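You operate a simulated robot arm through the tools that you are given. There is no shell and no other tool. Be economical: measure what you need, move in short steps, check, and stop when the job is done.

Carry out the task below with a simulated robot arm. There is one attempt and no reset: what you move stays moved.

## Task
Load the cable reel on the hand cart and fit both yellow cart stakes.
Fine: brake lever on before loading; the stakes go in the two aisle pockets. Set down upright: cable reel.
Where things are to end (x, y in the base frame): cable reel within 60 mm of [960, -80].

The check looks at the end state, three seconds after you hand in, the way a careful person would. Anything else that was tipped, shoved, dropped, spilled or broken makes it a failure.

## Robot
A 6-joint arm with a two-finger parallel gripper on a trunk, on a base that drives. Base frame: it is fixed to the floor where the robot stands at the start and does not move with it; the origin is under the middle of the robot, x ahead of it, y to its left, z up. Lengths are in mm, angles in degrees, forces in N, time in s.
With the tool pointing down near the work surface it reaches from about 300 to 700 mm from the robot's upright axis, wherever it stands. Its first joint turns from -166.0 to 166.0 degrees. Places, roughly: aisle pocket by the end flap [1000, -400, 500]; aisle pocket by the push handle [700, -200, 500]; brake lever of the hand cart [500, 0, 800]; cable reel [2000, -750, 750]; deck of the hand cart [1000, 0, 600]; green cart stake [1500, -500, 1000]; yellow cart stake [1500, -750, 1000]. Payload 4.1 kg.
Tool frame: the origin (TCP) lies between the finger pads and is the grasp point; the fingertips stand 23 mm ahead of it; z points along the fingers, y is the line along which they close. The gripper opens to 94 mm. The fingers are 38 mm wide and 10 mm thick; the gripper's body (54 by 96 mm) begins 39 mm behind the TCP.
Orientation is told as [roll, pitch, yaw] about the base's x, y, z axes, in that order, counted from this pose: with the fingers straight down and closing along the base's y, the tool's x points along the base's -x, its y along +y and its z along -z.

## Interface
- The arm moves only by the tool jog_arm. Its argument "moves" is one flat list of numbers, 7 for each row, row after row: the turn, a rotation vector about the tool's x, y, z in rad, then the shift along the tool's x, y, z in mm, then the gripper command, from -1 (shut) to 1 (fully open), values between in proportion. In form: [rx, ry, rz, dx, dy, dz, jaw, rx, ry, rz, dx, dy, dz, jaw, ...]. A call has 1 to 20 rows; each row shifts and turns the commanded pose from where the row before left it, along the tool's axes as they then stand. Each row takes 0.2 s and may step no farther than 50 mm and 8.6 degrees from the row before; otherwise, or with a gripper value out of range, the whole call is refused. A pose out of reach is approached as far as the arm can. The call stops where the force on the tool passes 40 N (or 10 N more than at its start, if that is more) or the arm is blocked; 0.2 s more then pass. Each finger travels about 45 mm/s and halts on what it meets, pressing with about 32 N; the grip force reading is that of the motor and also rises with nothing between the fingers. The clock runs only during rows and for 0.2 s after the last one: add rows that do not move to give the fingers time. The reply holds the time, the measured pose of the TCP, the force on the tool along the base axes, the opening and the grip force, in the units named above and with some noise, with the torque about the TCP (base axes, N m) and any sound that the robot's microphone picked up, and new pictures: "show" is both (left out), scene, wrist or none.
- Cameras (640 x 400 px; columns grow to the right, rows downward): "scene" is now at [16.7, 133.9, 1388.4]; the picture's right is [-0.38, -0.92, 0.00], its down [-0.62, 0.26, -0.74] and it looks along [0.68, -0.28, -0.67] (base axes); focal length 277 px, centre (320, 200). "wrist" rides on the gripper at [86, 16, -75] in the tool frame; the picture's right is [-0.18, 0.98, 0.00], its down [-0.58, -0.11, -0.81] and it looks along [-0.79, -0.15, 0.59] (tool axes); focal length 243 px, centre (320, 200). There is no depth. A picture from a camera that has moved, and an enlarged one, comes with that camera's place and axes in the base frame and with its lens.
- lift_body(by): slides the trunk up (or, below 0, down) by that many mm; the arm and the scene camera ride with it, the base frame stays. It gives what a move gives, with no picture.
- drive_base(legs): drives the robot by 1 to 6 legs, each [ahead, turn to the left] in mm and degrees, along the robot's own axes; the way and the turn of a leg run together, so that a leg with both is an arc; at most 1500 mm and 180 degrees a leg. The arm and the cameras ride along, it lands a little off, and it stops where it bumps. It gives what a move gives, and a new picture of the scene camera.
- pan_tilt(pan, tilt): turns the head with the scene camera to pan (to the left, within 155 degrees either way) and tilt (down, from -29 to 69), counted from straight ahead of the robot. It gives what a move gives, and a new picture of the scene camera.
- enlarge(camera, box): a new picture of the part [left, top, right, bottom] of that camera's present view, enlarged. The clock stands still meanwhile.
- hand_in(): hands the job in; it is judged then, once.

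Work in short steps. Places have to be worked out from the pictures, the camera data and where the tool is seen: move nearer, look again, correct. Check each grasp and each placing, and mend what went wrong. You have 120 turns and 260 pictures in all, those below and enlarged ones among them. Open the gripper and draw the arm clear of the work before you hand the job in, unless the task says otherwise; then end with one line.

The tools are called after "Call:" by a JSON object that holds its "method" and its "body". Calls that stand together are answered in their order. jog_arm: Moves the arm, as the interface text tells. Its arguments: {"type":"object","properties":{"moves":{"type":"array","items":{"type":"number"}},"show":{"type":"string","enum":["both","scene","wrist","none"]}},"required":["moves"]} The other tools are called the same way: lift_body (by) slides the trunk up or down; drive_base (legs) drives the base; pan_tilt (pan, tilt) turns the head that bears the scene camera; enlarge (camera, box) takes an enlarged picture of a part of a camera's view; hand_in () hands the job in.

At the start:

```text
t: 0.0
position: [474.4, -37.8, 999.4]
orientation: [0.0, 0.0, -0.1]
contact_force: [-0.2, -0.6, -0.5]
wrist_torque: [-0.03, 0.0, -0.04]
gripper_width: 94.2
gripper_force: 0.0
trunk travel left (down, up): [-350.0, 240.0]
robot x, y, heading: [3.8, -1.3, -0.1]
head pan, tilt: [-22.5, 42.4]
```

scene: 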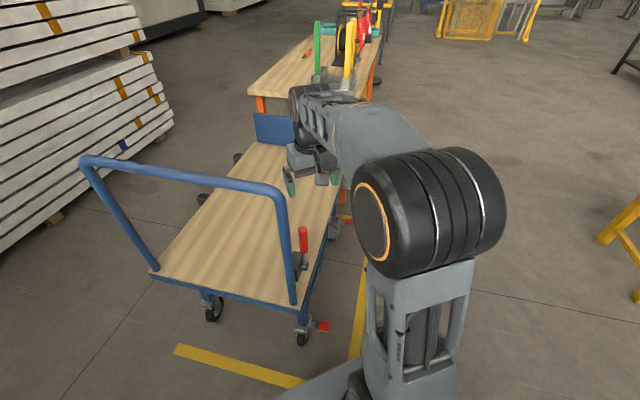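
wrist: 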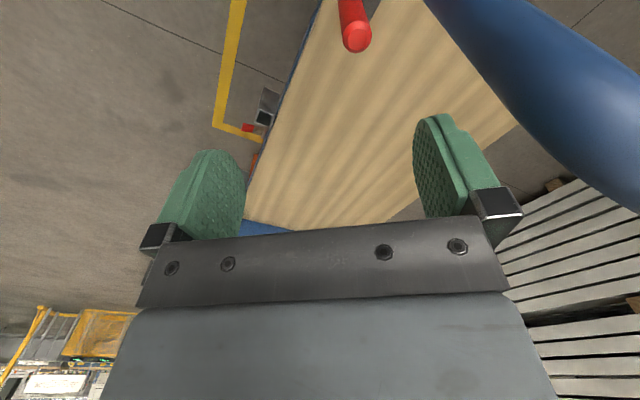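

The cart is ahead with a red brake lever near its near-right corner; the bench with stakes and reel lies beyond. I enlarge both regions first.

Call:
{"method": "enlarge", "body": {"camera": "scene", "box": [240, 0, 400, 100]}}

Call:
{"method": "enlarge", "body": {"camera": "scene", "box": [240, 210, 368, 350]}}

```text
4.00 times, centred on (320, 50) of scene
camera zoom: at [16.7, 133.9, 1388.4], right [-0.38, -0.92, 0.0], down [-0.62, 0.26, -0.74], along [0.68, -0.28, -0.67], focal length 1108 px, centre (320, 800)
```

zoom: 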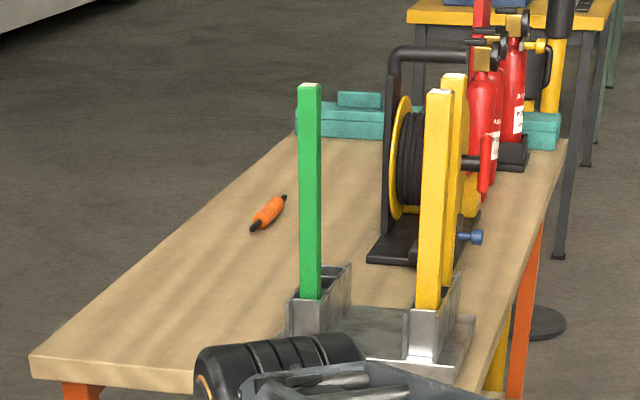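

```text
2.86 times, centred on (304, 280) of scene
camera zoom: at [16.7, 133.9, 1388.4], right [-0.38, -0.92, 0.0], down [-0.62, 0.26, -0.74], along [0.68, -0.28, -0.67], focal length 792 px, centre (366, -29)
```

zoom: 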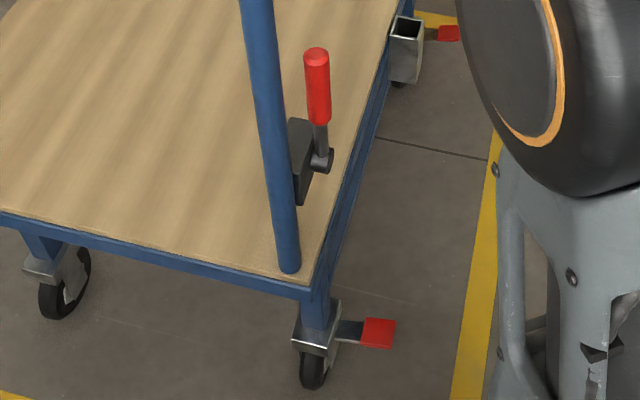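

Call:
{"method": "enlarge", "body": {"camera": "scene", "box": [280, 215, 328, 263]}}

Call:
{"method": "enlarge", "body": {"camera": "wrist", "box": [220, 0, 440, 140]}}

```text
8.33 times, centred on (304, 239) of scene
camera zoom: at [16.7, 133.9, 1388.4], right [-0.38, -0.92, 0.0], down [-0.62, 0.26, -0.74], along [0.68, -0.28, -0.67], focal length 2308 px, centre (453, -125)
```

zoom: 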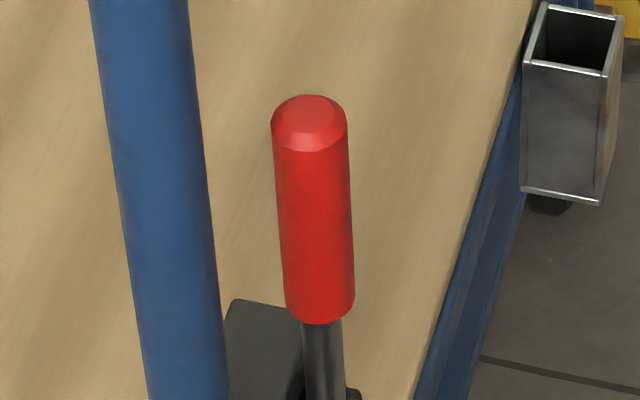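

```text
2.86 times, centred on (330, 70) of wrist
camera zoom: at [389.0, -20.2, 1073.8], right [0.18, 0.98, 0.0], down [0.58, -0.11, 0.81], along [0.79, -0.15, -0.59], focal length 693 px, centre (291, 571)
```

zoom: 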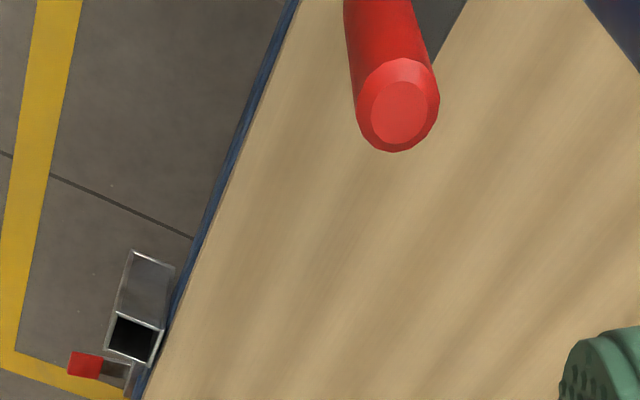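

The lever's upper end is at about (470, -7, 861) and the near pocket is around (710, -214, 572). To see the lever mechanism I back the arm off toward the aisle and yaw the wrist camera toward it.

Call:
{"method": "jog_arm", "body": {"moves": [0, 0, 0, 30, -19, 0, 1, 0, 0, 0, 30, -19, 0, 1, 0, 0, 0, 30, -19, 0, 1, 0, 0, 0, 30, -19, 0, 1, 0, 0, -0.13, 0, 0, 0, 1, 0, 0, -0.13, 0, 0, 0, 1, 0, 0, -0.13, 0, 0, 0, 1, 0, 0, -0.13, 0, 0, 0, 1, 0, 0, -0.13, 0, 0, 0, 1, 0, 0, -0.13, 0, 0, 0, 1]}}

```text
t: 2.2
position: [356.2, -113.6, 999.4]
orientation: [0.0, -0.1, 44.8]
contact_force: [-0.2, 0.7, 0.8]
wrist_torque: [-0.02, -0.01, 0.01]
gripper_width: 94.0
gripper_force: 0.0
trunk travel left (down, up): [-350.0, 240.0]
robot x, y, heading: [4.3, 2.4, 0.0]
head pan, tilt: [-22.5, 42.4]
camera scene: at [16.7, 133.9, 1388.4], right [-0.38, -0.92, 0.0], down [-0.62, 0.26, -0.74], along [0.68, -0.28, -0.67], focal length 277 px, centre (320, 200)
camera wrist: at [283.2, -161.9, 1074.0], right [-0.56, 0.83, 0.0], down [0.49, 0.33, 0.81], along [0.67, 0.45, -0.59], focal length 243 px, centre (320, 200)
```

scene: 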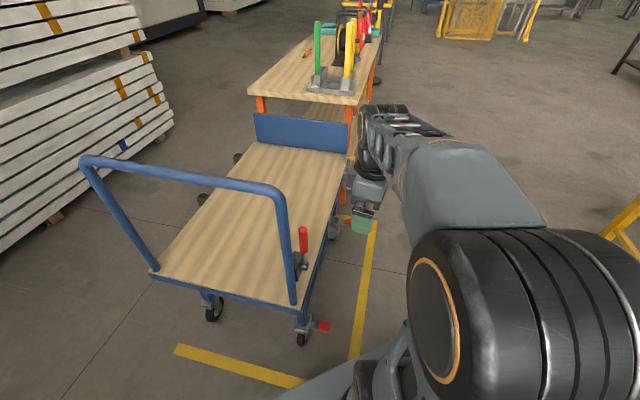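
wrist: 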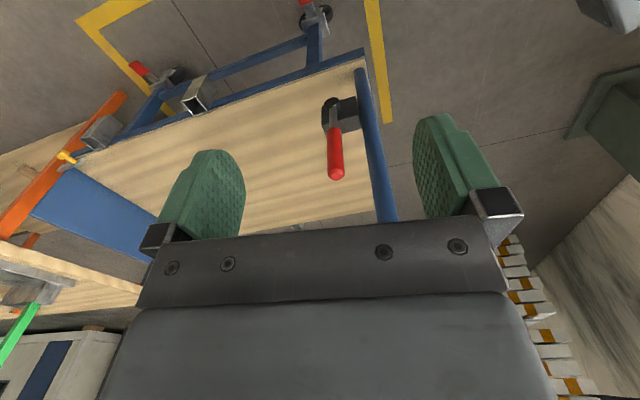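

Call:
{"method": "enlarge", "body": {"camera": "wrist", "box": [290, 60, 418, 190]}}

Call:
{"method": "enlarge", "body": {"camera": "wrist", "box": [40, 50, 240, 190]}}

Call:
{"method": "enlarge", "body": {"camera": "scene", "box": [250, 80, 390, 190]}}

```text
3.08 times, centred on (354, 125) of wrist
camera zoom: at [283.2, -161.9, 1074.0], right [-0.56, 0.83, 0.0], down [0.49, 0.33, 0.81], along [0.67, 0.45, -0.59], focal length 746 px, centre (215, 431)
```

zoom: 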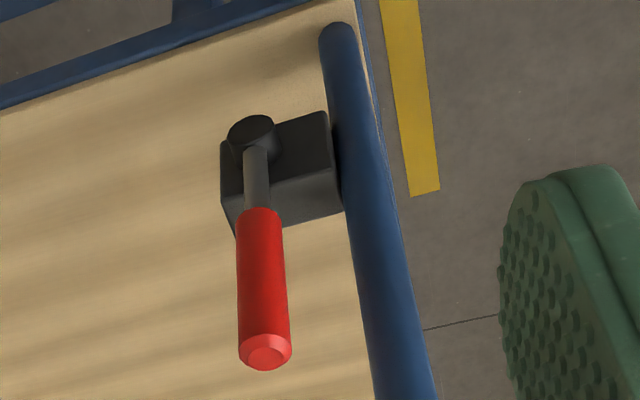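

```text
2.86 times, centred on (140, 120) of wrist
camera zoom: at [283.2, -161.9, 1074.0], right [-0.56, 0.83, 0.0], down [0.49, 0.33, 0.81], along [0.67, 0.45, -0.59], focal length 693 px, centre (834, 429)
```

zoom: 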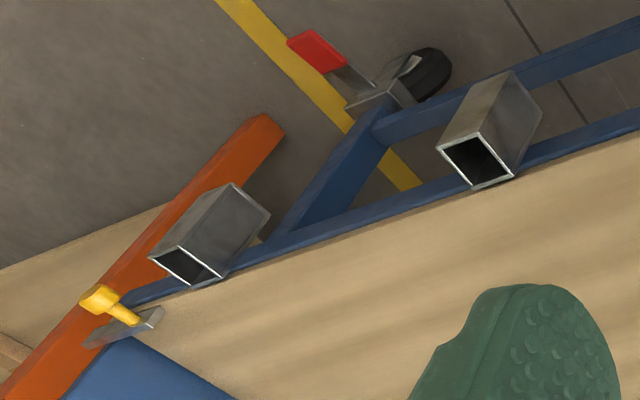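

```text
3.64 times, centred on (320, 135) of scene
camera zoom: at [16.7, 133.9, 1388.4], right [-0.38, -0.92, 0.0], down [-0.62, 0.26, -0.74], along [0.68, -0.28, -0.67], focal length 1007 px, centre (320, 436)
```

zoom: 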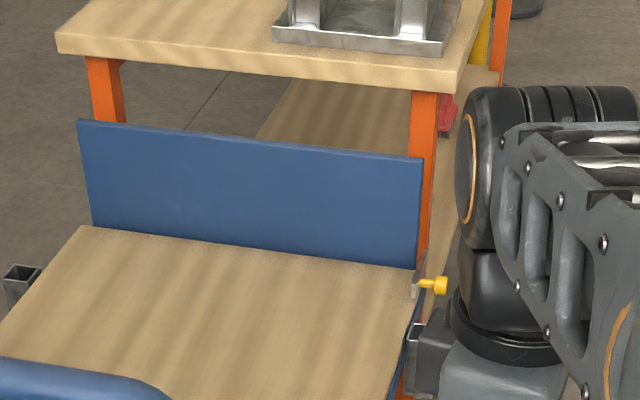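

The lever is upright, with its pivot at about (467, -12, 698). It turns in the vertical plane along the cart's axis (heading about -37°). I will come at it from the aisle with a tilted tool, fingers straddling it along the cart axis, and start by rotating.

Call:
{"method": "jog_arm", "body": {"moves": [0, 0, -0.14, 0, 0, 0, 1, 0, -0.131, 0, 0, 0, 0, 1, 0, -0.131, 0, 0, 0, 0, 1, 0, -0.131, 0, 0, 0, 0, 1, 0, -0.131, 0, 0, 0, 0, 1, 0, -0.131, 0, 0, 0, 0, 1, 0, -0.131, 0, 0, 0, 0, 1, 0, -0.131, 0, 0, 0, 0, 1, 0, -0.131, 0, 0, 0, 0, 1]}}

```text
t: 4.2
position: [355.2, -113.2, 999.6]
orientation: [-0.1, -60.2, 52.8]
contact_force: [0.2, 0.3, 0.1]
wrist_torque: [-0.01, -0.01, 0.02]
gripper_width: 93.7
gripper_force: 0.1
trunk travel left (down, up): [-350.0, 240.0]
robot x, y, heading: [3.4, -3.6, -0.1]
head pan, tilt: [-22.5, 42.4]
camera scene: at [16.7, 133.9, 1388.4], right [-0.38, -0.92, 0.0], down [-0.62, 0.26, -0.74], along [0.68, -0.28, -0.67], focal length 277 px, centre (320, 200)
camera wrist: at [277.7, -187.9, 961.6], right [-0.73, 0.67, 0.16], down [-0.16, -0.39, 0.91], along [0.67, 0.63, 0.39], focal length 243 px, centre (320, 200)
```

scene: 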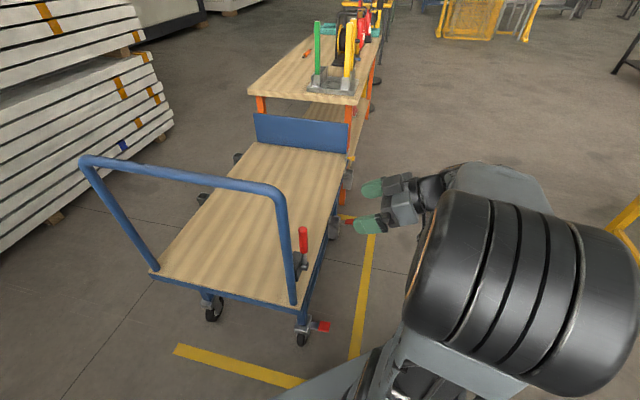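
wrist: 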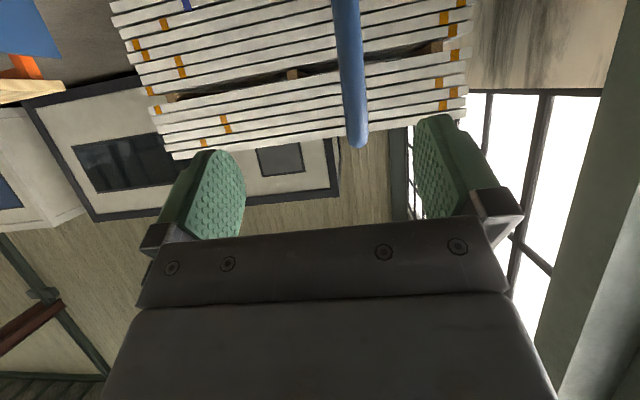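

Call:
{"method": "jog_arm", "body": {"moves": [0, 0, 0, 37, -14, 0, 1, 0, 0, 0, 37, -14, 0, 1, 0, 0, 0, 0, 0, 38, 1, 0, 0, 0, 0, 0, 38, 1, 0, 0, 0, 0, 0, 38, 1]}}

```text
t: 5.4
position: [414.5, -76.9, 879.8]
orientation: [-0.1, -60.1, 52.9]
contact_force: [0.0, 0.1, -0.2]
wrist_torque: [0.0, -0.01, 0.02]
gripper_width: 94.3
gripper_force: 0.0
trunk travel left (down, up): [-350.0, 240.0]
robot x, y, heading: [1.1, -1.7, -0.0]
head pan, tilt: [-22.5, 42.4]
camera scene: at [16.6, 133.9, 1388.4], right [-0.38, -0.92, 0.0], down [-0.62, 0.26, -0.74], along [0.68, -0.28, -0.67], focal length 277 px, centre (320, 200)
camera wrist: at [338.0, -152.3, 841.8], right [-0.73, 0.67, 0.16], down [-0.16, -0.39, 0.91], along [0.67, 0.63, 0.39], focal length 243 px, centre (320, 200)
```

scene: 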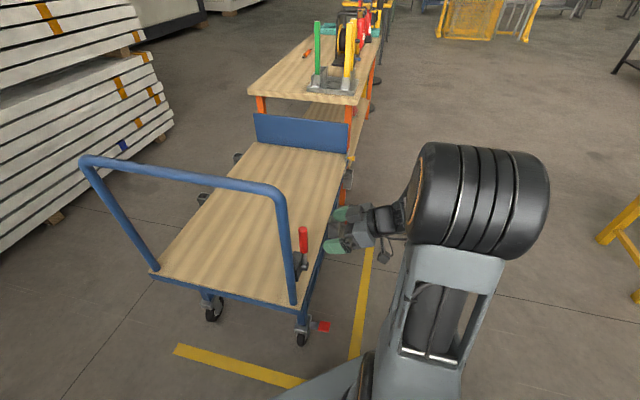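
wrist: 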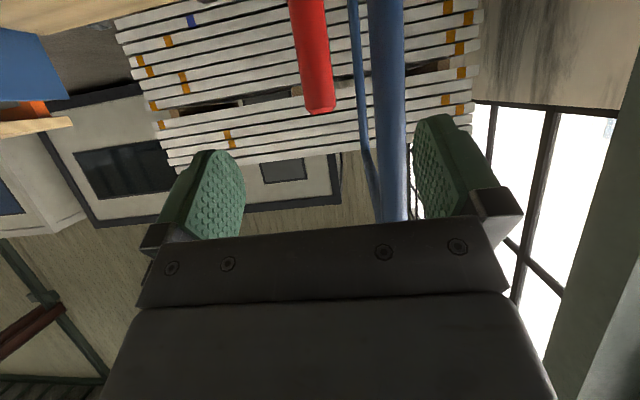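

Tip re-measured at (467, -13, 850), consistent. I part-close to about 50 mm and advance so the fingers straddle the red handle.

Call:
{"method": "jog_arm", "body": {"moves": [0, 0, 0, 0, 0, 0, 0.06, 0, 0, 0, 0, 0, 0, 0.06, 0, 0, 0, 0, -2, 20, 0.06, 0, 0, 0, 0, 0, 20, 0.06, 0, 0, 0, 0, 0, 20, 0.06, 0, 0, 0, 0, 0, 15, 0.06, 0, 0, 0, 0, 0, 15, 0.06]}}

```text
t: 7.0
position: [465.3, -19.5, 832.6]
orientation: [-0.1, -60.0, 52.8]
contact_force: [0.2, 0.4, -0.1]
wrist_torque: [0.0, -0.01, 0.02]
gripper_width: 49.8
gripper_force: 0.0
trunk travel left (down, up): [-350.0, 240.0]
robot x, y, heading: [0.2, 1.6, 0.3]
head pan, tilt: [-22.5, 42.4]
camera scene: at [16.7, 133.9, 1388.4], right [-0.38, -0.92, 0.0], down [-0.62, 0.26, -0.74], along [0.68, -0.28, -0.67], focal length 277 px, centre (320, 200)
camera wrist: at [386.7, -94.4, 794.8], right [-0.73, 0.67, 0.16], down [-0.16, -0.39, 0.91], along [0.67, 0.63, 0.39], focal length 243 px, centre (320, 200)
```

scene: 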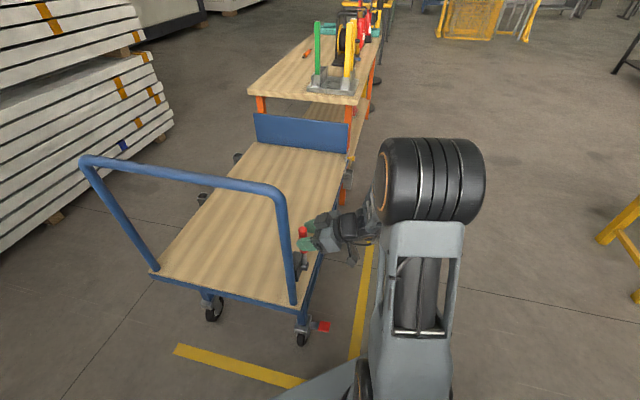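
wrist: 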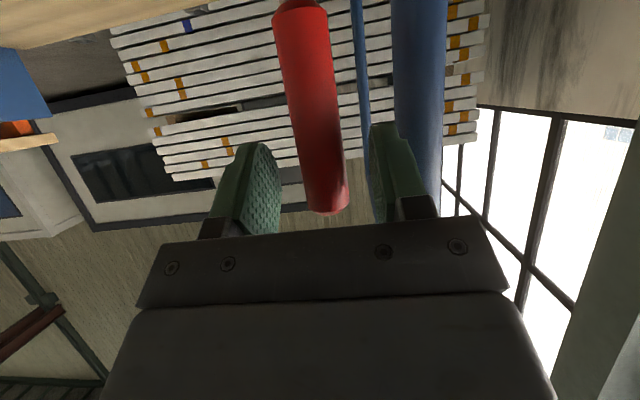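

The fingers straddle the handle. I push gently toward the flap end (tool -y) to test whether the lever moves that way.

Call:
{"method": "jog_arm", "body": {"moves": [0, 0, 0, 0, -8, 0, 0.06, 0, 0, 0, 0, -8, 0, 0.06, 0, 0, 0, 0, -8, 0, 0.06, 0, 0, 0, 0, -8, 0, 0.06, 0, 0, 0, 0, -8, 0, 0.06]}}

```text
t: 8.2
position: [495.5, -45.2, 833.0]
orientation: [0.0, -60.1, 52.7]
contact_force: [-0.8, -0.6, 0.3]
wrist_torque: [-0.01, 0.06, 0.04]
gripper_width: 50.5
gripper_force: 0.9
trunk travel left (down, up): [-350.0, 240.0]
robot x, y, heading: [-3.7, 2.9, 0.1]
head pan, tilt: [-22.5, 42.4]
camera scene: at [16.5, 134.0, 1388.4], right [-0.38, -0.92, 0.0], down [-0.62, 0.26, -0.74], along [0.68, -0.28, -0.67], focal length 277 px, centre (320, 200)
camera wrist: at [419.1, -119.8, 795.1], right [-0.73, 0.67, 0.16], down [-0.16, -0.39, 0.91], along [0.67, 0.63, 0.39], focal length 243 px, centre (320, 200)
```

scene: 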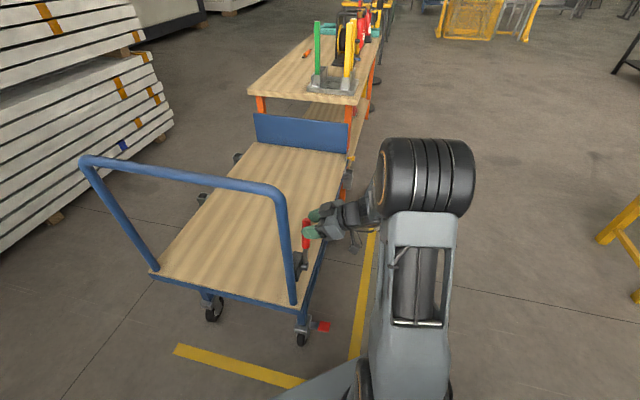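
wrist: 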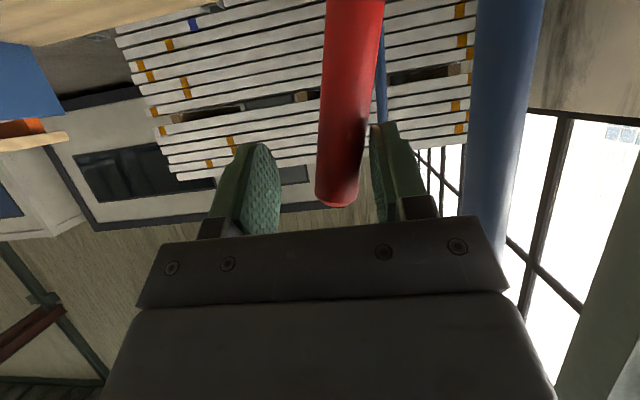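

The lever follows with about 1 N, so this direction is free. I continue along the arc, rolling the tool with it.

Call:
{"method": "jog_arm", "body": {"moves": [0, 0, 0.1, 0, -5, 1, 0.06, 0, 0, 0.1, 0, -10, 1, 0.06, 0, 0, 0.08, 0, -10.8, 2, 0.06, 0, 0, 0.08, 0, -10.8, 2, 0.06, 0, 0, 0.08, 0, -10.8, 2.5, 0.06, 0, 0, 0.08, 0, -10.8, 3, 0.06, 0, 0, 0.08, 0, -10.8, 3, 0.06]}}

```text
t: 9.8
position: [549.0, -82.2, 809.6]
orientation: [44.5, -45.8, -1.2]
contact_force: [-0.2, -0.3, 0.6]
wrist_torque: [-0.02, 0.0, 0.01]
gripper_width: 49.9
gripper_force: 0.4
trunk travel left (down, up): [-350.0, 240.0]
robot x, y, heading: [-1.0, 4.7, 0.0]
head pan, tilt: [-22.5, 42.4]
camera scene: at [16.7, 134.0, 1388.4], right [-0.38, -0.92, 0.0], down [-0.62, 0.26, -0.74], along [0.68, -0.28, -0.67], focal length 277 px, centre (320, 200)
camera wrist: at [442.0, -120.3, 793.0], right [-0.35, 0.71, 0.61], down [0.04, -0.64, 0.76], along [0.94, 0.29, 0.2], focal length 243 px, centre (320, 200)
```

scene: 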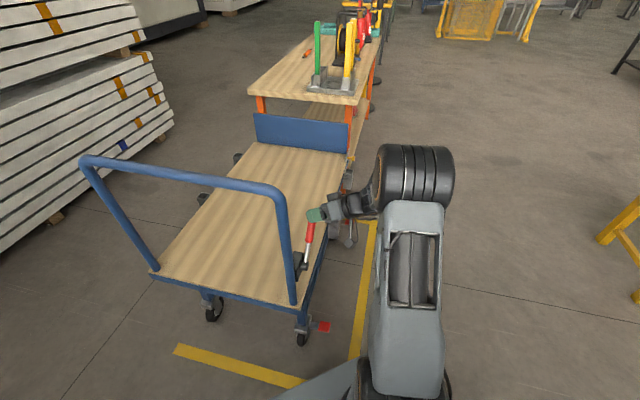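
wrist: 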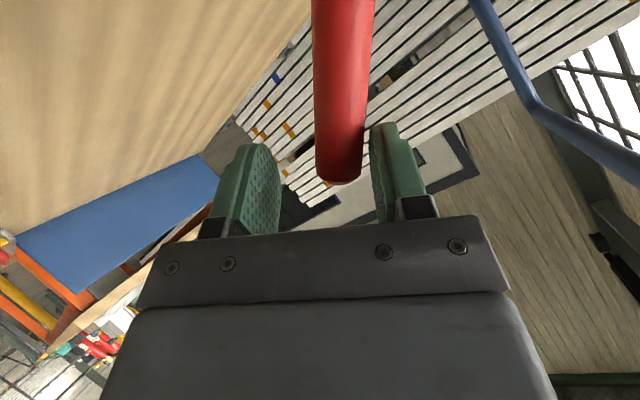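

Call:
{"method": "jog_arm", "body": {"moves": [0, 0, 0.08, 0, -10.8, 3, 0.06, 0, 0, 0.08, 0, -10.8, 3, 0.06, 0, 0, 0.08, 0, -10.8, 3.5, 0.06, 0, 0, 0.08, 0, -10.8, 4, 0.06, 0, 0, 0.08, 0, -10.8, 4, 0.06, 0, 0, 0.08, 0, -10.8, 4, 0.06]}}

```text
t: 11.2
position: [579.0, -109.9, 760.7]
orientation: [57.1, -24.3, -22.3]
contact_force: [-9.3, 13.8, 22.5]
wrist_torque: [0.72, 0.35, 0.45]
gripper_width: 61.2
gripper_force: 12.8
trunk travel left (down, up): [-350.0, 240.0]
robot x, y, heading: [5.0, -1.0, 0.2]
head pan, tilt: [-22.5, 42.4]
camera scene: at [13.7, 135.5, 1388.7], right [-0.38, -0.92, 0.0], down [-0.62, 0.26, -0.74], along [0.68, -0.28, -0.67], focal length 277 px, centre (320, 200)
camera wrist: at [466.5, -120.7, 774.8], right [0.04, 0.56, 0.83], down [0.08, -0.83, 0.55], along [1.0, 0.04, -0.08], focal length 243 px, centre (320, 200)
```

scene: 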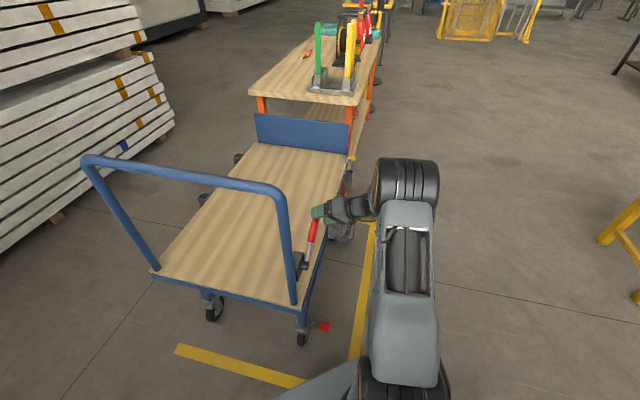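
wrist: 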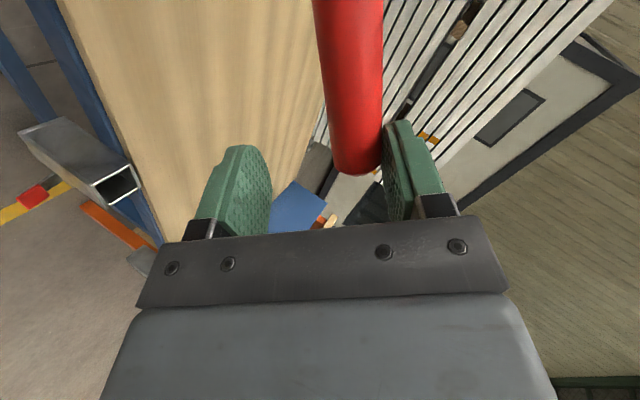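

Force climbed to about 28 N, so the lever is at its end stop, roughly 60° forward. I ease off and withdraw toward the aisle to look at it.

Call:
{"method": "jog_arm", "body": {"moves": [0, 0, 0, 0, 8, 0, 0.06, 0, 0, 0, 0, 4, -20, 0.3, 0, 0, 0, 0, 0, -30, 0.3, 0, 0, 0, 0, 0, -30, 0.3, 0, 0, 0, 0, 0, -30, 0.3]}}

Call:
{"method": "enlarge", "body": {"camera": "scene", "box": [270, 200, 350, 340]}}

```text
t: 12.4
position: [519.9, -180.7, 822.8]
orientation: [56.9, -24.0, -22.4]
contact_force: [-0.4, -0.4, -0.5]
wrist_torque: [0.02, -0.02, -0.01]
gripper_width: 61.0
gripper_force: 0.2
trunk travel left (down, up): [-350.0, 240.0]
robot x, y, heading: [1.3, -0.3, 0.1]
head pan, tilt: [-22.5, 42.4]
camera scene: at [16.9, 133.9, 1388.4], right [-0.38, -0.92, 0.0], down [-0.62, 0.26, -0.74], along [0.68, -0.28, -0.67], focal length 277 px, centre (320, 200)
camera wrist: at [407.4, -191.2, 836.9], right [0.05, 0.56, 0.83], down [0.08, -0.83, 0.56], along [1.0, 0.04, -0.08], focal length 243 px, centre (320, 200)
```

scene: 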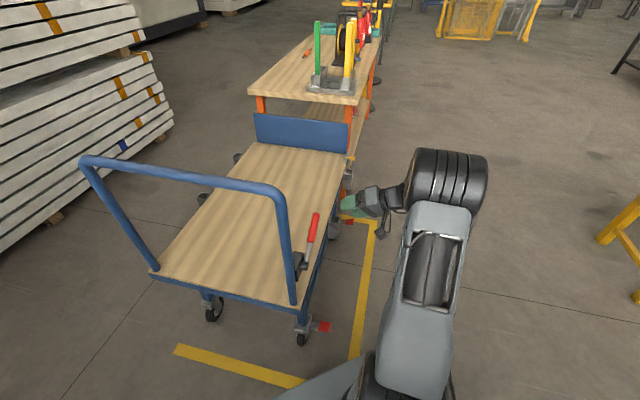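
wrist: 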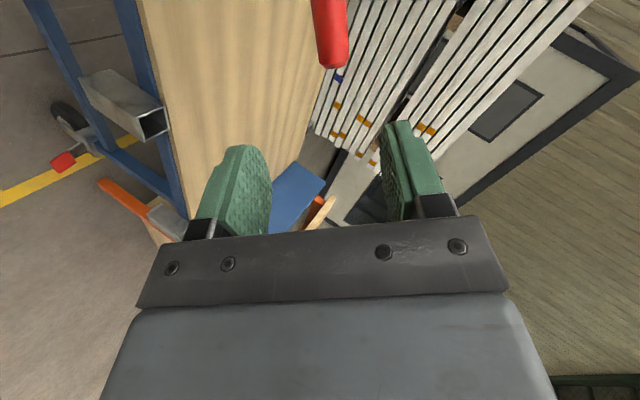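

```text
2.86 times, centred on (310, 270) of scene
camera zoom: at [16.9, 133.9, 1388.4], right [-0.38, -0.92, 0.0], down [-0.62, 0.26, -0.74], along [0.68, -0.28, -0.67], focal length 792 px, centre (349, 0)
```

zoom: 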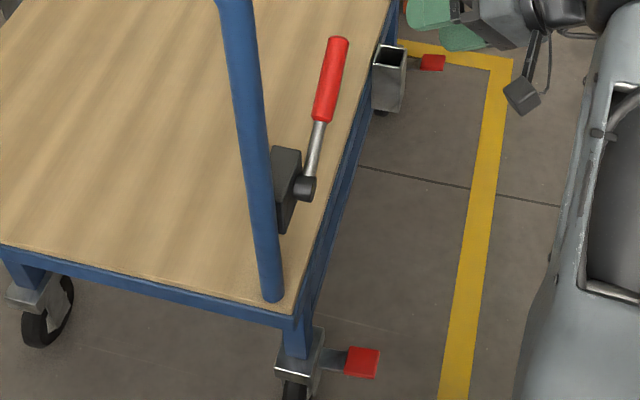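

The lever stays leaning at about 45°, against its stop, so the brake is on. I back off further and bring the tool back to pointing down before driving.

Call:
{"method": "jog_arm", "body": {"moves": [0, 0, 0, 0, 0, -45, 0.3, 0, 0, 0, 0, 0, -45, 0.3, 0, 0, -0.135, 0, 0, 0, 0.3, 0, 0, -0.135, 0, 0, 0, 0.3, 0, 0, -0.135, 0, 0, 0, 0.3, 0, 0, -0.135, 0, 0, 0, 0.3, 0, 0, -0.135, 0, 0, 0, 0.3, 0, 0, -0.135, 0, 0, 0, 0.3, 0, 0, -0.135, 0, 0, 0, 0.3, 0, 0, -0.135, 0, 0, 0, 0.3, 0, 0.131, 0, 0, 0, 0, 0.3, 0, 0.131, 0, 0, 0, 0, 0.3, 0, 0.131, 0, 0, 0, 0, 0.3, 0, 0.131, 0, 0, 0, 0, 0.3, 0, 0.131, 0, 0, 0, 0, 0.3, 0, 0.131, 0, 0, 0, 0, 0.3, 0, 0.131, 0, 0, 0, 0, 0.3, 0, 0.131, 0, 0, 0, 0, 0.3], "show": "none"}}

Call:
{"method": "jog_arm", "body": {"moves": [0, 0, 0.131, 0, 0, 0, 0.3, 0, 0, 0.131, 0, 0, 0, 0.3, 0, 0, 0.131, 0, 0, 0, 0.3, 0, 0, 0.131, 0, 0, 0, 0.3, 0, 0, 0.131, 0, 0, 0, 0.3, 0, 0, 0.131, 0, 0, 0, 0.3, 0, 0, 0.131, 0, 0, 0, 0.3, 0, 0, 0, 30, 0, -50, 0.3, 0, 0, 0, 30, 0, -50, 0.3]}}

Call:
{"method": "pan_tilt", "body": {"pan": -45, "tilt": 30}}

```text
t: 16.2
position: [475.2, -242.6, 867.3]
orientation: [-0.1, 0.1, 52.7]
contact_force: [-0.2, -0.1, 1.4]
wrist_torque: [0.02, 0.02, 0.04]
gripper_width: 61.0
gripper_force: 0.0
trunk travel left (down, up): [-350.0, 240.0]
robot x, y, heading: [1.1, -0.6, 0.0]
head pan, tilt: [-22.5, 42.4]
```

```text
refused: row 8 steps farther than a row can; nothing moved
```

```text
t: 17.1
position: [475.6, -244.0, 866.4]
orientation: [0.0, -0.1, 52.7]
contact_force: [-0.1, 0.4, 0.2]
wrist_torque: [-0.01, -0.01, -0.02]
gripper_width: 61.1
gripper_force: 0.1
trunk travel left (down, up): [-350.0, 240.0]
robot x, y, heading: [1.9, 0.8, -0.2]
head pan, tilt: [-45.0, 30.0]
camera scene: at [3.8, 101.9, 1407.3], right [-0.71, -0.71, 0.0], down [-0.35, 0.35, -0.87], along [0.61, -0.61, -0.5], focal length 277 px, centre (320, 200)
```

scene: 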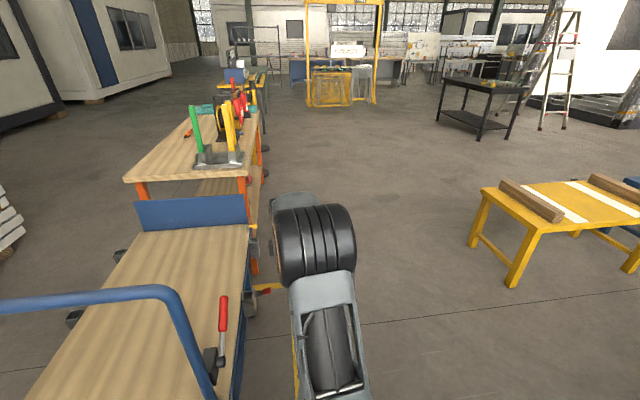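

The aisle is clear and the bench edge is in line with the cart's. I drive alongside the cart to a point near the stake stand, with the arm kept on the aisle side.

Call:
{"method": "drive_base", "body": {"legs": [[0, -53], [480, 0], [0, 16], [800, 0]]}}

Call:
{"method": "pan_tilt", "body": {"pan": 30, "tilt": 40}}

```text
t: 26.9
position: [1152.7, -1304.4, 867.3]
orientation: [-0.1, 0.0, 16.3]
contact_force: [-0.2, -0.3, -0.4]
wrist_torque: [0.01, 0.0, -0.03]
gripper_width: 61.2
gripper_force: 0.1
trunk travel left (down, up): [-350.0, 240.0]
robot x, y, heading: [915.8, -826.1, -36.6]
head pan, tilt: [-45.0, 30.0]
camera scene: at [979.3, -747.3, 1407.3], right [-0.99, -0.15, 0.0], down [-0.07, 0.49, -0.87], along [0.13, -0.86, -0.5], focal length 277 px, centre (320, 200)
```

scene: 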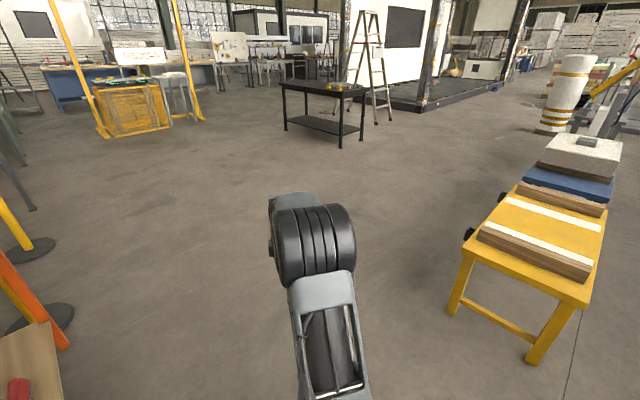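

```text
t: 28.4
position: [1153.0, -1304.4, 866.9]
orientation: [-0.1, -0.1, 16.4]
contact_force: [0.0, 1.1, -0.4]
wrist_torque: [-0.03, -0.03, -0.01]
gripper_width: 61.1
gripper_force: 0.0
trunk travel left (down, up): [-350.0, 240.0]
robot x, y, heading: [915.7, -830.2, -36.5]
head pan, tilt: [30.0, 40.0]
camera scene: at [1050.3, -667.5, 1392.0], right [-0.11, -0.99, 0.0], down [-0.64, 0.07, -0.77], along [0.76, -0.09, -0.64], focal length 277 px, centre (320, 200)
```

scene: 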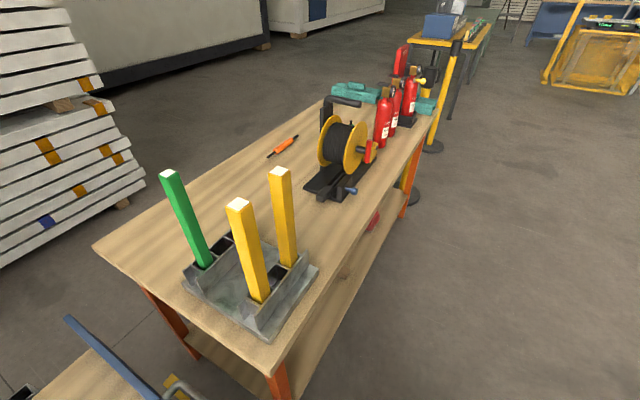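

Call:
{"method": "enlarge", "body": {"camera": "scene", "box": [140, 150, 340, 340]}}

Call:
{"method": "enlarge", "body": {"camera": "scene", "box": [260, 70, 440, 210]}}

```text
2.11 times, centred on (240, 245) of scene
camera zoom: at [1050.3, -667.5, 1392.0], right [-0.11, -0.99, 0.0], down [-0.64, 0.07, -0.77], along [0.76, -0.09, -0.64], focal length 583 px, centre (488, 105)
```

zoom: 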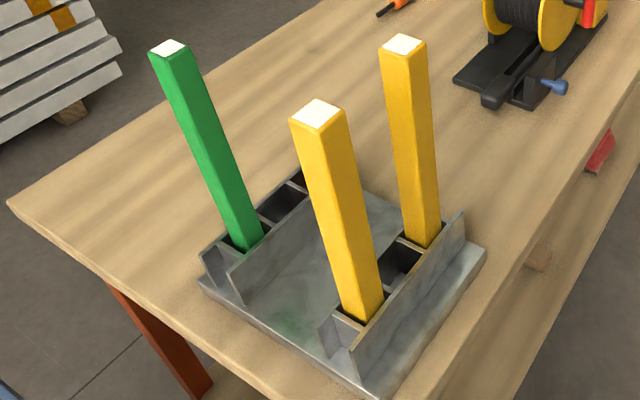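

```text
2.86 times, centred on (350, 140) of scene
camera zoom: at [1050.3, -667.5, 1392.0], right [-0.11, -0.99, 0.0], down [-0.64, 0.07, -0.77], along [0.76, -0.09, -0.64], focal length 792 px, centre (234, 371)
```

zoom: 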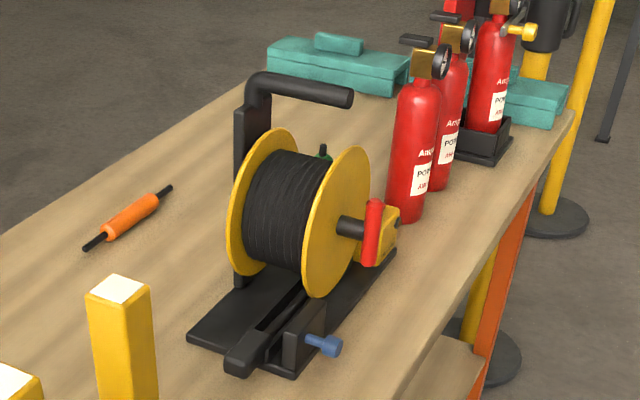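

Stakes triangulate to near yellow (1381,-583) and far yellow (1462,-644), tops at z≈1119. The reel is near (1900,-830) with its handle bar at about z 1060. I drive ahead alongside the reel and look from there.

Call:
{"method": "drive_base", "body": {"legs": [[600, 0]]}}

Call:
{"method": "lift_body", "body": {"by": 240}}

Call:
{"method": "pan_tilt", "body": {"pan": 60, "tilt": 45}}

```text
t: 31.7
position: [1631.3, -1654.0, 868.3]
orientation: [0.0, 0.1, 16.5]
contact_force: [0.9, 0.9, 0.2]
wrist_torque: [0.04, 0.01, -0.02]
gripper_width: 61.0
gripper_force: 0.1
trunk travel left (down, up): [-350.0, 240.0]
robot x, y, heading: [1389.8, -1179.2, -36.2]
head pan, tilt: [30.0, 40.0]
camera scene: at [1527.0, -1018.1, 1391.9], right [-0.11, -0.99, 0.0], down [-0.64, 0.07, -0.77], along [0.76, -0.08, -0.64], focal length 277 px, centre (320, 200)
```

scene: 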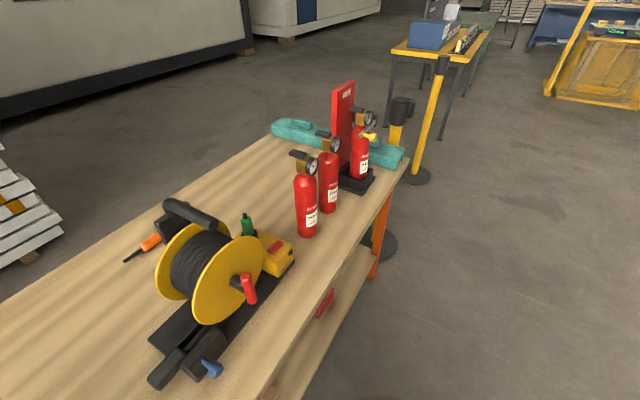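

```text
t: 34.2
position: [1631.8, -1655.1, 1107.5]
orientation: [0.0, -0.1, 16.6]
contact_force: [0.5, 0.3, -0.4]
wrist_torque: [0.02, -0.01, 0.02]
gripper_width: 61.3
gripper_force: 0.1
trunk travel left (down, up): [-590.0, 0.0]
robot x, y, heading: [1394.3, -1175.7, -36.5]
head pan, tilt: [30.0, 40.0]
```

```text
t: 35.2
position: [1631.7, -1654.0, 1106.1]
orientation: [0.0, 0.0, 16.5]
contact_force: [-0.8, -0.4, 0.3]
wrist_torque: [0.03, -0.03, 0.01]
gripper_width: 61.2
gripper_force: 0.1
trunk travel left (down, up): [-590.0, 0.0]
robot x, y, heading: [1393.4, -1179.3, -36.1]
head pan, tilt: [60.0, 45.0]
camera scene: at [1517.0, -976.2, 1624.7], right [0.4, -0.92, 0.0], down [-0.65, -0.28, -0.71], along [0.65, 0.28, -0.71], focal length 277 px, centre (320, 200)
```

scene: 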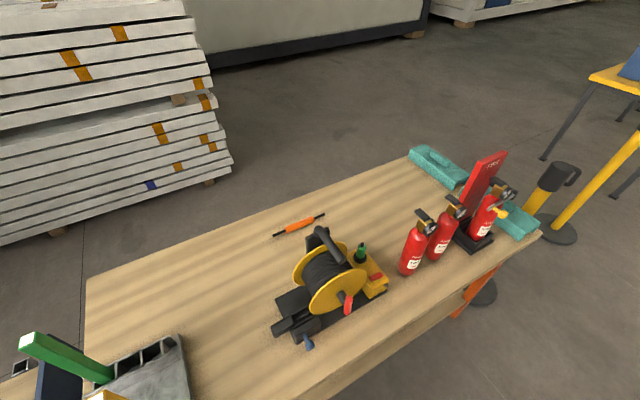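

Call:
{"method": "enlarge", "body": {"camera": "scene", "box": [260, 215, 400, 355]}}

```text
2.86 times, centred on (330, 285) of scene
camera zoom: at [1517.0, -976.2, 1624.7], right [0.4, -0.92, 0.0], down [-0.65, -0.28, -0.71], along [0.65, 0.28, -0.71], focal length 792 px, centre (291, -43)
```

zoom: 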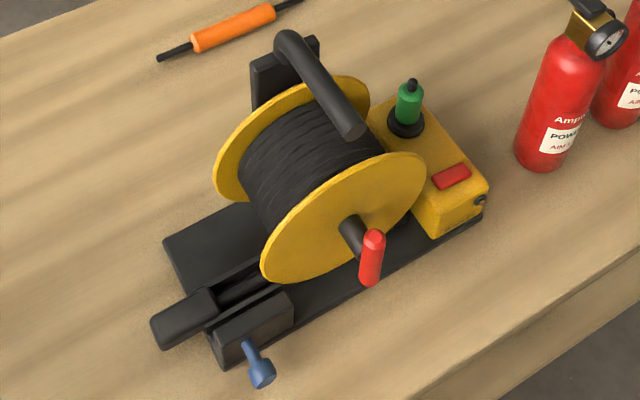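

The reel is one unit with a top bar running (1922,-800) → (1864,-880) at z≈1068. I raise the arm and swing it around the front to a standoff on the aisle side of the reel.

Call:
{"method": "jog_arm", "body": {"moves": [0, 0, 0, -38.3, 23.1, -12.3, 1, 0, 0, 0, -38.3, 23.1, -12.3, 1, 0, 0, 0, -38.3, 23.1, -12.3, 1, 0, 0, 0, -38.3, 23.1, -12.3, 1, 0, 0, 0, -38.3, 23.1, -12.3, 1, 0, 0, 0, -38.3, 23.1, -12.3, 1, 0, 0, 0, -38.3, 23.1, -12.3, 1, 0, 0, 0, -38.3, 23.1, -12.3, 1, 0, 0, 0, -38.3, 23.1, -12.3, 1, 0, 0, 0, -38.3, 23.1, -12.3, 1, 0, 0, 0, -13.7, 46.3, 0, 1, 0, 0, 0, -13.7, 46.3, 0, 1, 0, 0, 0, -13.7, 46.3, 0, 1, 0, 0, 0, -13.7, 46.3, 0, 1, 0, 0, 0, -13.7, 46.3, 0, 1, 0, 0, 0, -13.7, 46.3, 0, 1], "show": "scene"}}

```text
t: 38.6
position: [1935.3, -1033.2, 1231.8]
orientation: [0.1, 0.0, 16.6]
contact_force: [0.0, 0.0, -0.1]
wrist_torque: [0.0, -0.05, -0.01]
gripper_width: 93.7
gripper_force: 0.1
trunk travel left (down, up): [-590.0, 0.0]
robot x, y, heading: [1394.2, -1177.4, -36.2]
head pan, tilt: [60.0, 45.0]
camera scene: at [1517.2, -975.0, 1624.5], right [0.4, -0.92, 0.0], down [-0.65, -0.29, -0.71], along [0.65, 0.28, -0.71], focal length 277 px, centre (320, 200)
```

scene: 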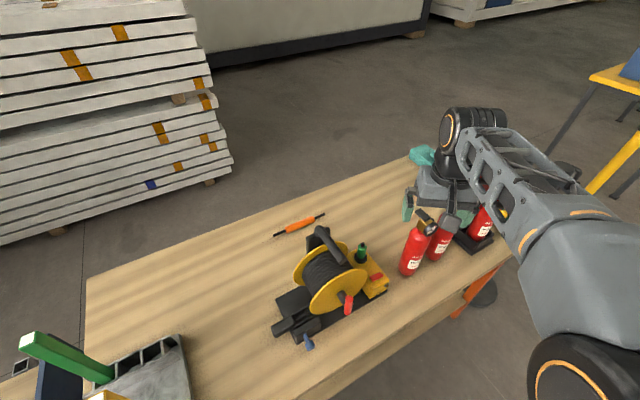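

Call:
{"method": "jog_arm", "body": {"moves": [0, 0, 0, 20.1, 31.5, 0, 1, 0, 0, 0, 20.1, 31.5, 0, 1, 0, 0, 0, 20.1, 31.5, 0, 1, 0, 0, 0, 20.1, 31.5, 0, 1, 0, 0, -0.127, 0, 0, 0, 1, 0, 0, -0.127, 0, 0, 0, 1, 0, 0, -0.127, 0, 0, 0, 1, 0, 0, -0.127, 0, 0, 0, 1, 0, 0, -0.127, 0, 0, 0, 1, 0, 0, 0, 0, 0, 40, 1]}}

```text
t: 40.8
position: [1823.5, -938.9, 1189.8]
orientation: [-0.1, 0.1, 52.9]
contact_force: [0.6, -0.7, 0.0]
wrist_torque: [0.01, 0.02, 0.0]
gripper_width: 94.1
gripper_force: 0.1
trunk travel left (down, up): [-590.0, 0.0]
robot x, y, heading: [1389.3, -1179.0, -36.3]
head pan, tilt: [60.0, 45.0]
camera scene: at [1517.6, -975.7, 1624.6], right [0.4, -0.92, 0.0], down [-0.65, -0.28, -0.71], along [0.65, 0.28, -0.71], focal length 277 px, centre (320, 200)
camera wrist: at [1759.6, -997.8, 1263.9], right [-0.67, 0.74, 0.0], down [0.44, 0.4, 0.81], along [0.6, 0.54, -0.59], focal length 243 px, centre (320, 200)
```

scene: 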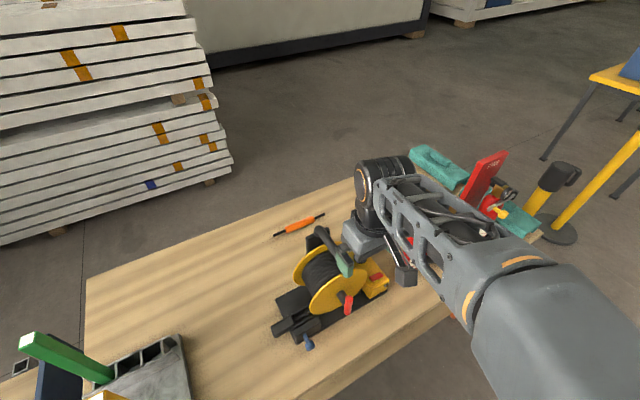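
wrist: 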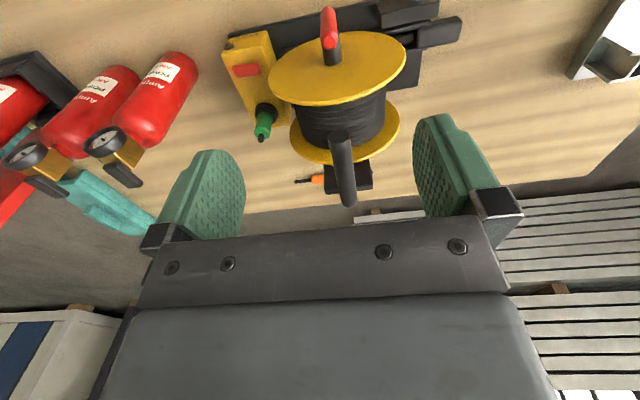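

Call:
{"method": "enlarge", "body": {"camera": "wrist", "box": [210, 0, 470, 220]}}

Call:
{"method": "pan_tilt", "body": {"pan": 80, "tilt": 45}}

```text
1.82 times, centred on (340, 110) of wrist
camera zoom: at [1759.6, -997.8, 1263.9], right [-0.67, 0.74, 0.0], down [0.44, 0.4, 0.81], along [0.6, 0.54, -0.59], focal length 441 px, centre (284, 364)
```

zoom: 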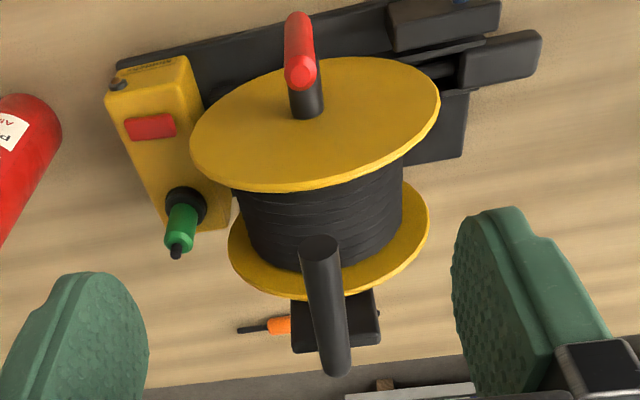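

```text
t: 41.6
position: [1824.1, -938.9, 1190.7]
orientation: [0.0, 0.0, 52.9]
contact_force: [0.2, -1.1, 0.4]
wrist_torque: [-0.01, -0.05, 0.01]
gripper_width: 93.8
gripper_force: 0.1
trunk travel left (down, up): [-590.0, 0.0]
robot x, y, heading: [1393.5, -1176.2, -36.3]
head pan, tilt: [80.0, 45.0]
camera scene: at [1501.4, -952.5, 1624.7], right [0.69, -0.72, 0.0], down [-0.51, -0.49, -0.71], along [0.51, 0.49, -0.71], focal length 277 px, centre (320, 200)
```

scene: 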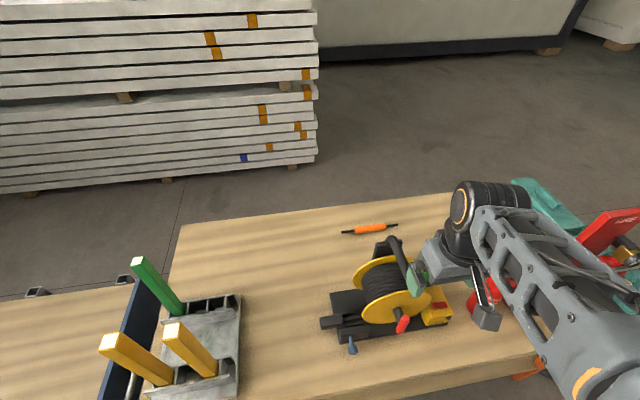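

The bar overhangs the drum with clear space beneath. I move over it and descend partway with jaws open.

Call:
{"method": "jog_arm", "body": {"moves": [0, 0, 0, -36, 2, 0, 1, 0, 0, 0, -36, 2, 0, 1, 0, 0, 0, -37, 1, 0, 1, 0, 0, 0, 0, 0, 30, 1, 0, 0, 0, 0, 0, 30, 1, 0, 0, 0, 0, 0, 25, 1]}}

```text
t: 43.0
position: [1882.7, -847.9, 1106.3]
orientation: [0.0, 0.0, 52.9]
contact_force: [0.1, -0.2, 0.5]
wrist_torque: [0.02, 0.01, 0.0]
gripper_width: 94.1
gripper_force: 0.1
trunk travel left (down, up): [-590.0, 0.0]
robot x, y, heading: [1391.0, -1178.2, -36.4]
head pan, tilt: [80.0, 45.0]
camera scene: at [1501.7, -952.1, 1624.6], right [0.69, -0.72, 0.0], down [-0.51, -0.49, -0.71], along [0.51, 0.49, -0.71], focal length 277 px, centre (320, 200)
camera wrist: at [1819.1, -906.3, 1179.3], right [-0.67, 0.74, 0.0], down [0.44, 0.4, 0.81], along [0.6, 0.54, -0.59], focal length 243 px, centre (320, 200)
```

scene: 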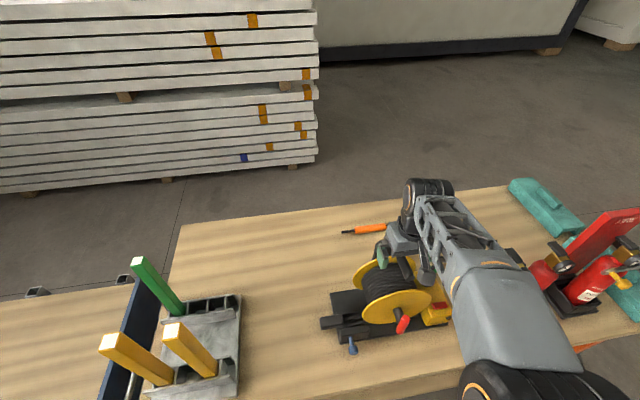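
wrist: 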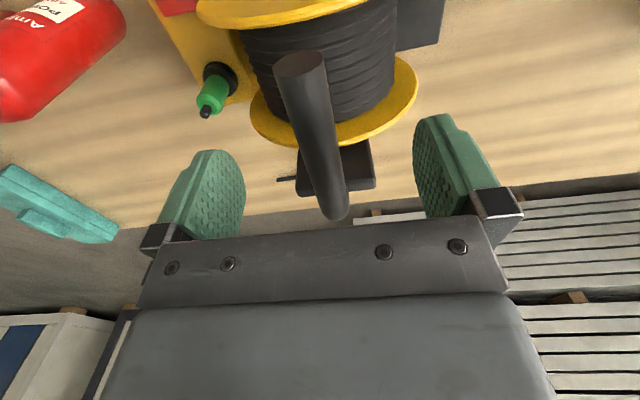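

Aligned over the bar. I descend 42 mm and close.

Call:
{"method": "jog_arm", "body": {"moves": [0, 0, 0, 0, 0, 14, 1, 0, 0, 0, 0, 0, 14, 1, 0, 0, 0, 0, 0, 14, 1, 0, 0, 0, 0, 0, 0, -1, 0, 0, 0, 0, 0, 0, -1, 0, 0, 0, 0, 0, 0, -1, 0, 0, 0, 0, 0, 0, -1, 0, 0, 0, 0, 0, 0, -1, 0, 0, 0, 0, 0, 0, -1]}}

```text
t: 45.0
position: [1882.3, -849.1, 1063.5]
orientation: [0.1, 0.0, 53.0]
contact_force: [2.8, -3.2, 0.7]
wrist_torque: [0.1, -0.14, 0.39]
gripper_width: 22.0
gripper_force: 32.1
trunk travel left (down, up): [-590.0, 0.0]
robot x, y, heading: [1392.3, -1177.5, -36.3]
head pan, tilt: [80.0, 45.0]
camera scene: at [1501.9, -953.0, 1624.7], right [0.69, -0.72, 0.0], down [-0.51, -0.49, -0.71], along [0.51, 0.49, -0.71], focal length 277 px, centre (320, 200)
camera wrist: at [1818.9, -906.6, 1137.1], right [-0.67, 0.74, 0.0], down [0.44, 0.4, 0.81], along [0.6, 0.54, -0.59], focal length 243 px, centre (320, 200)
```

scene: 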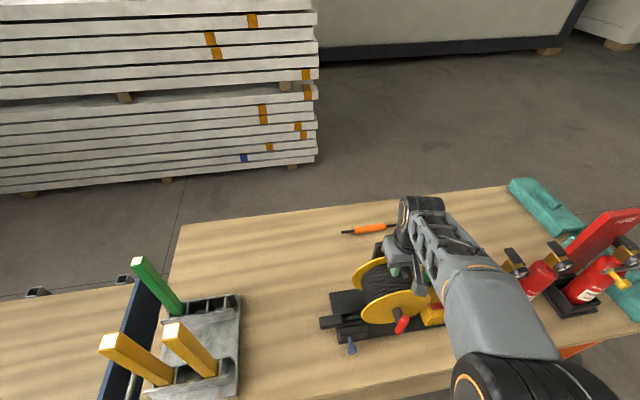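
wrist: 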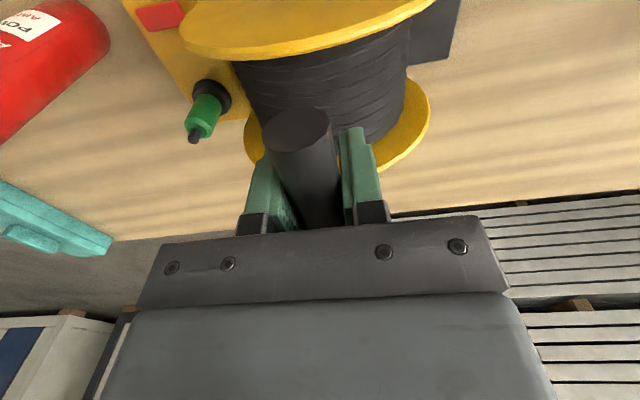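

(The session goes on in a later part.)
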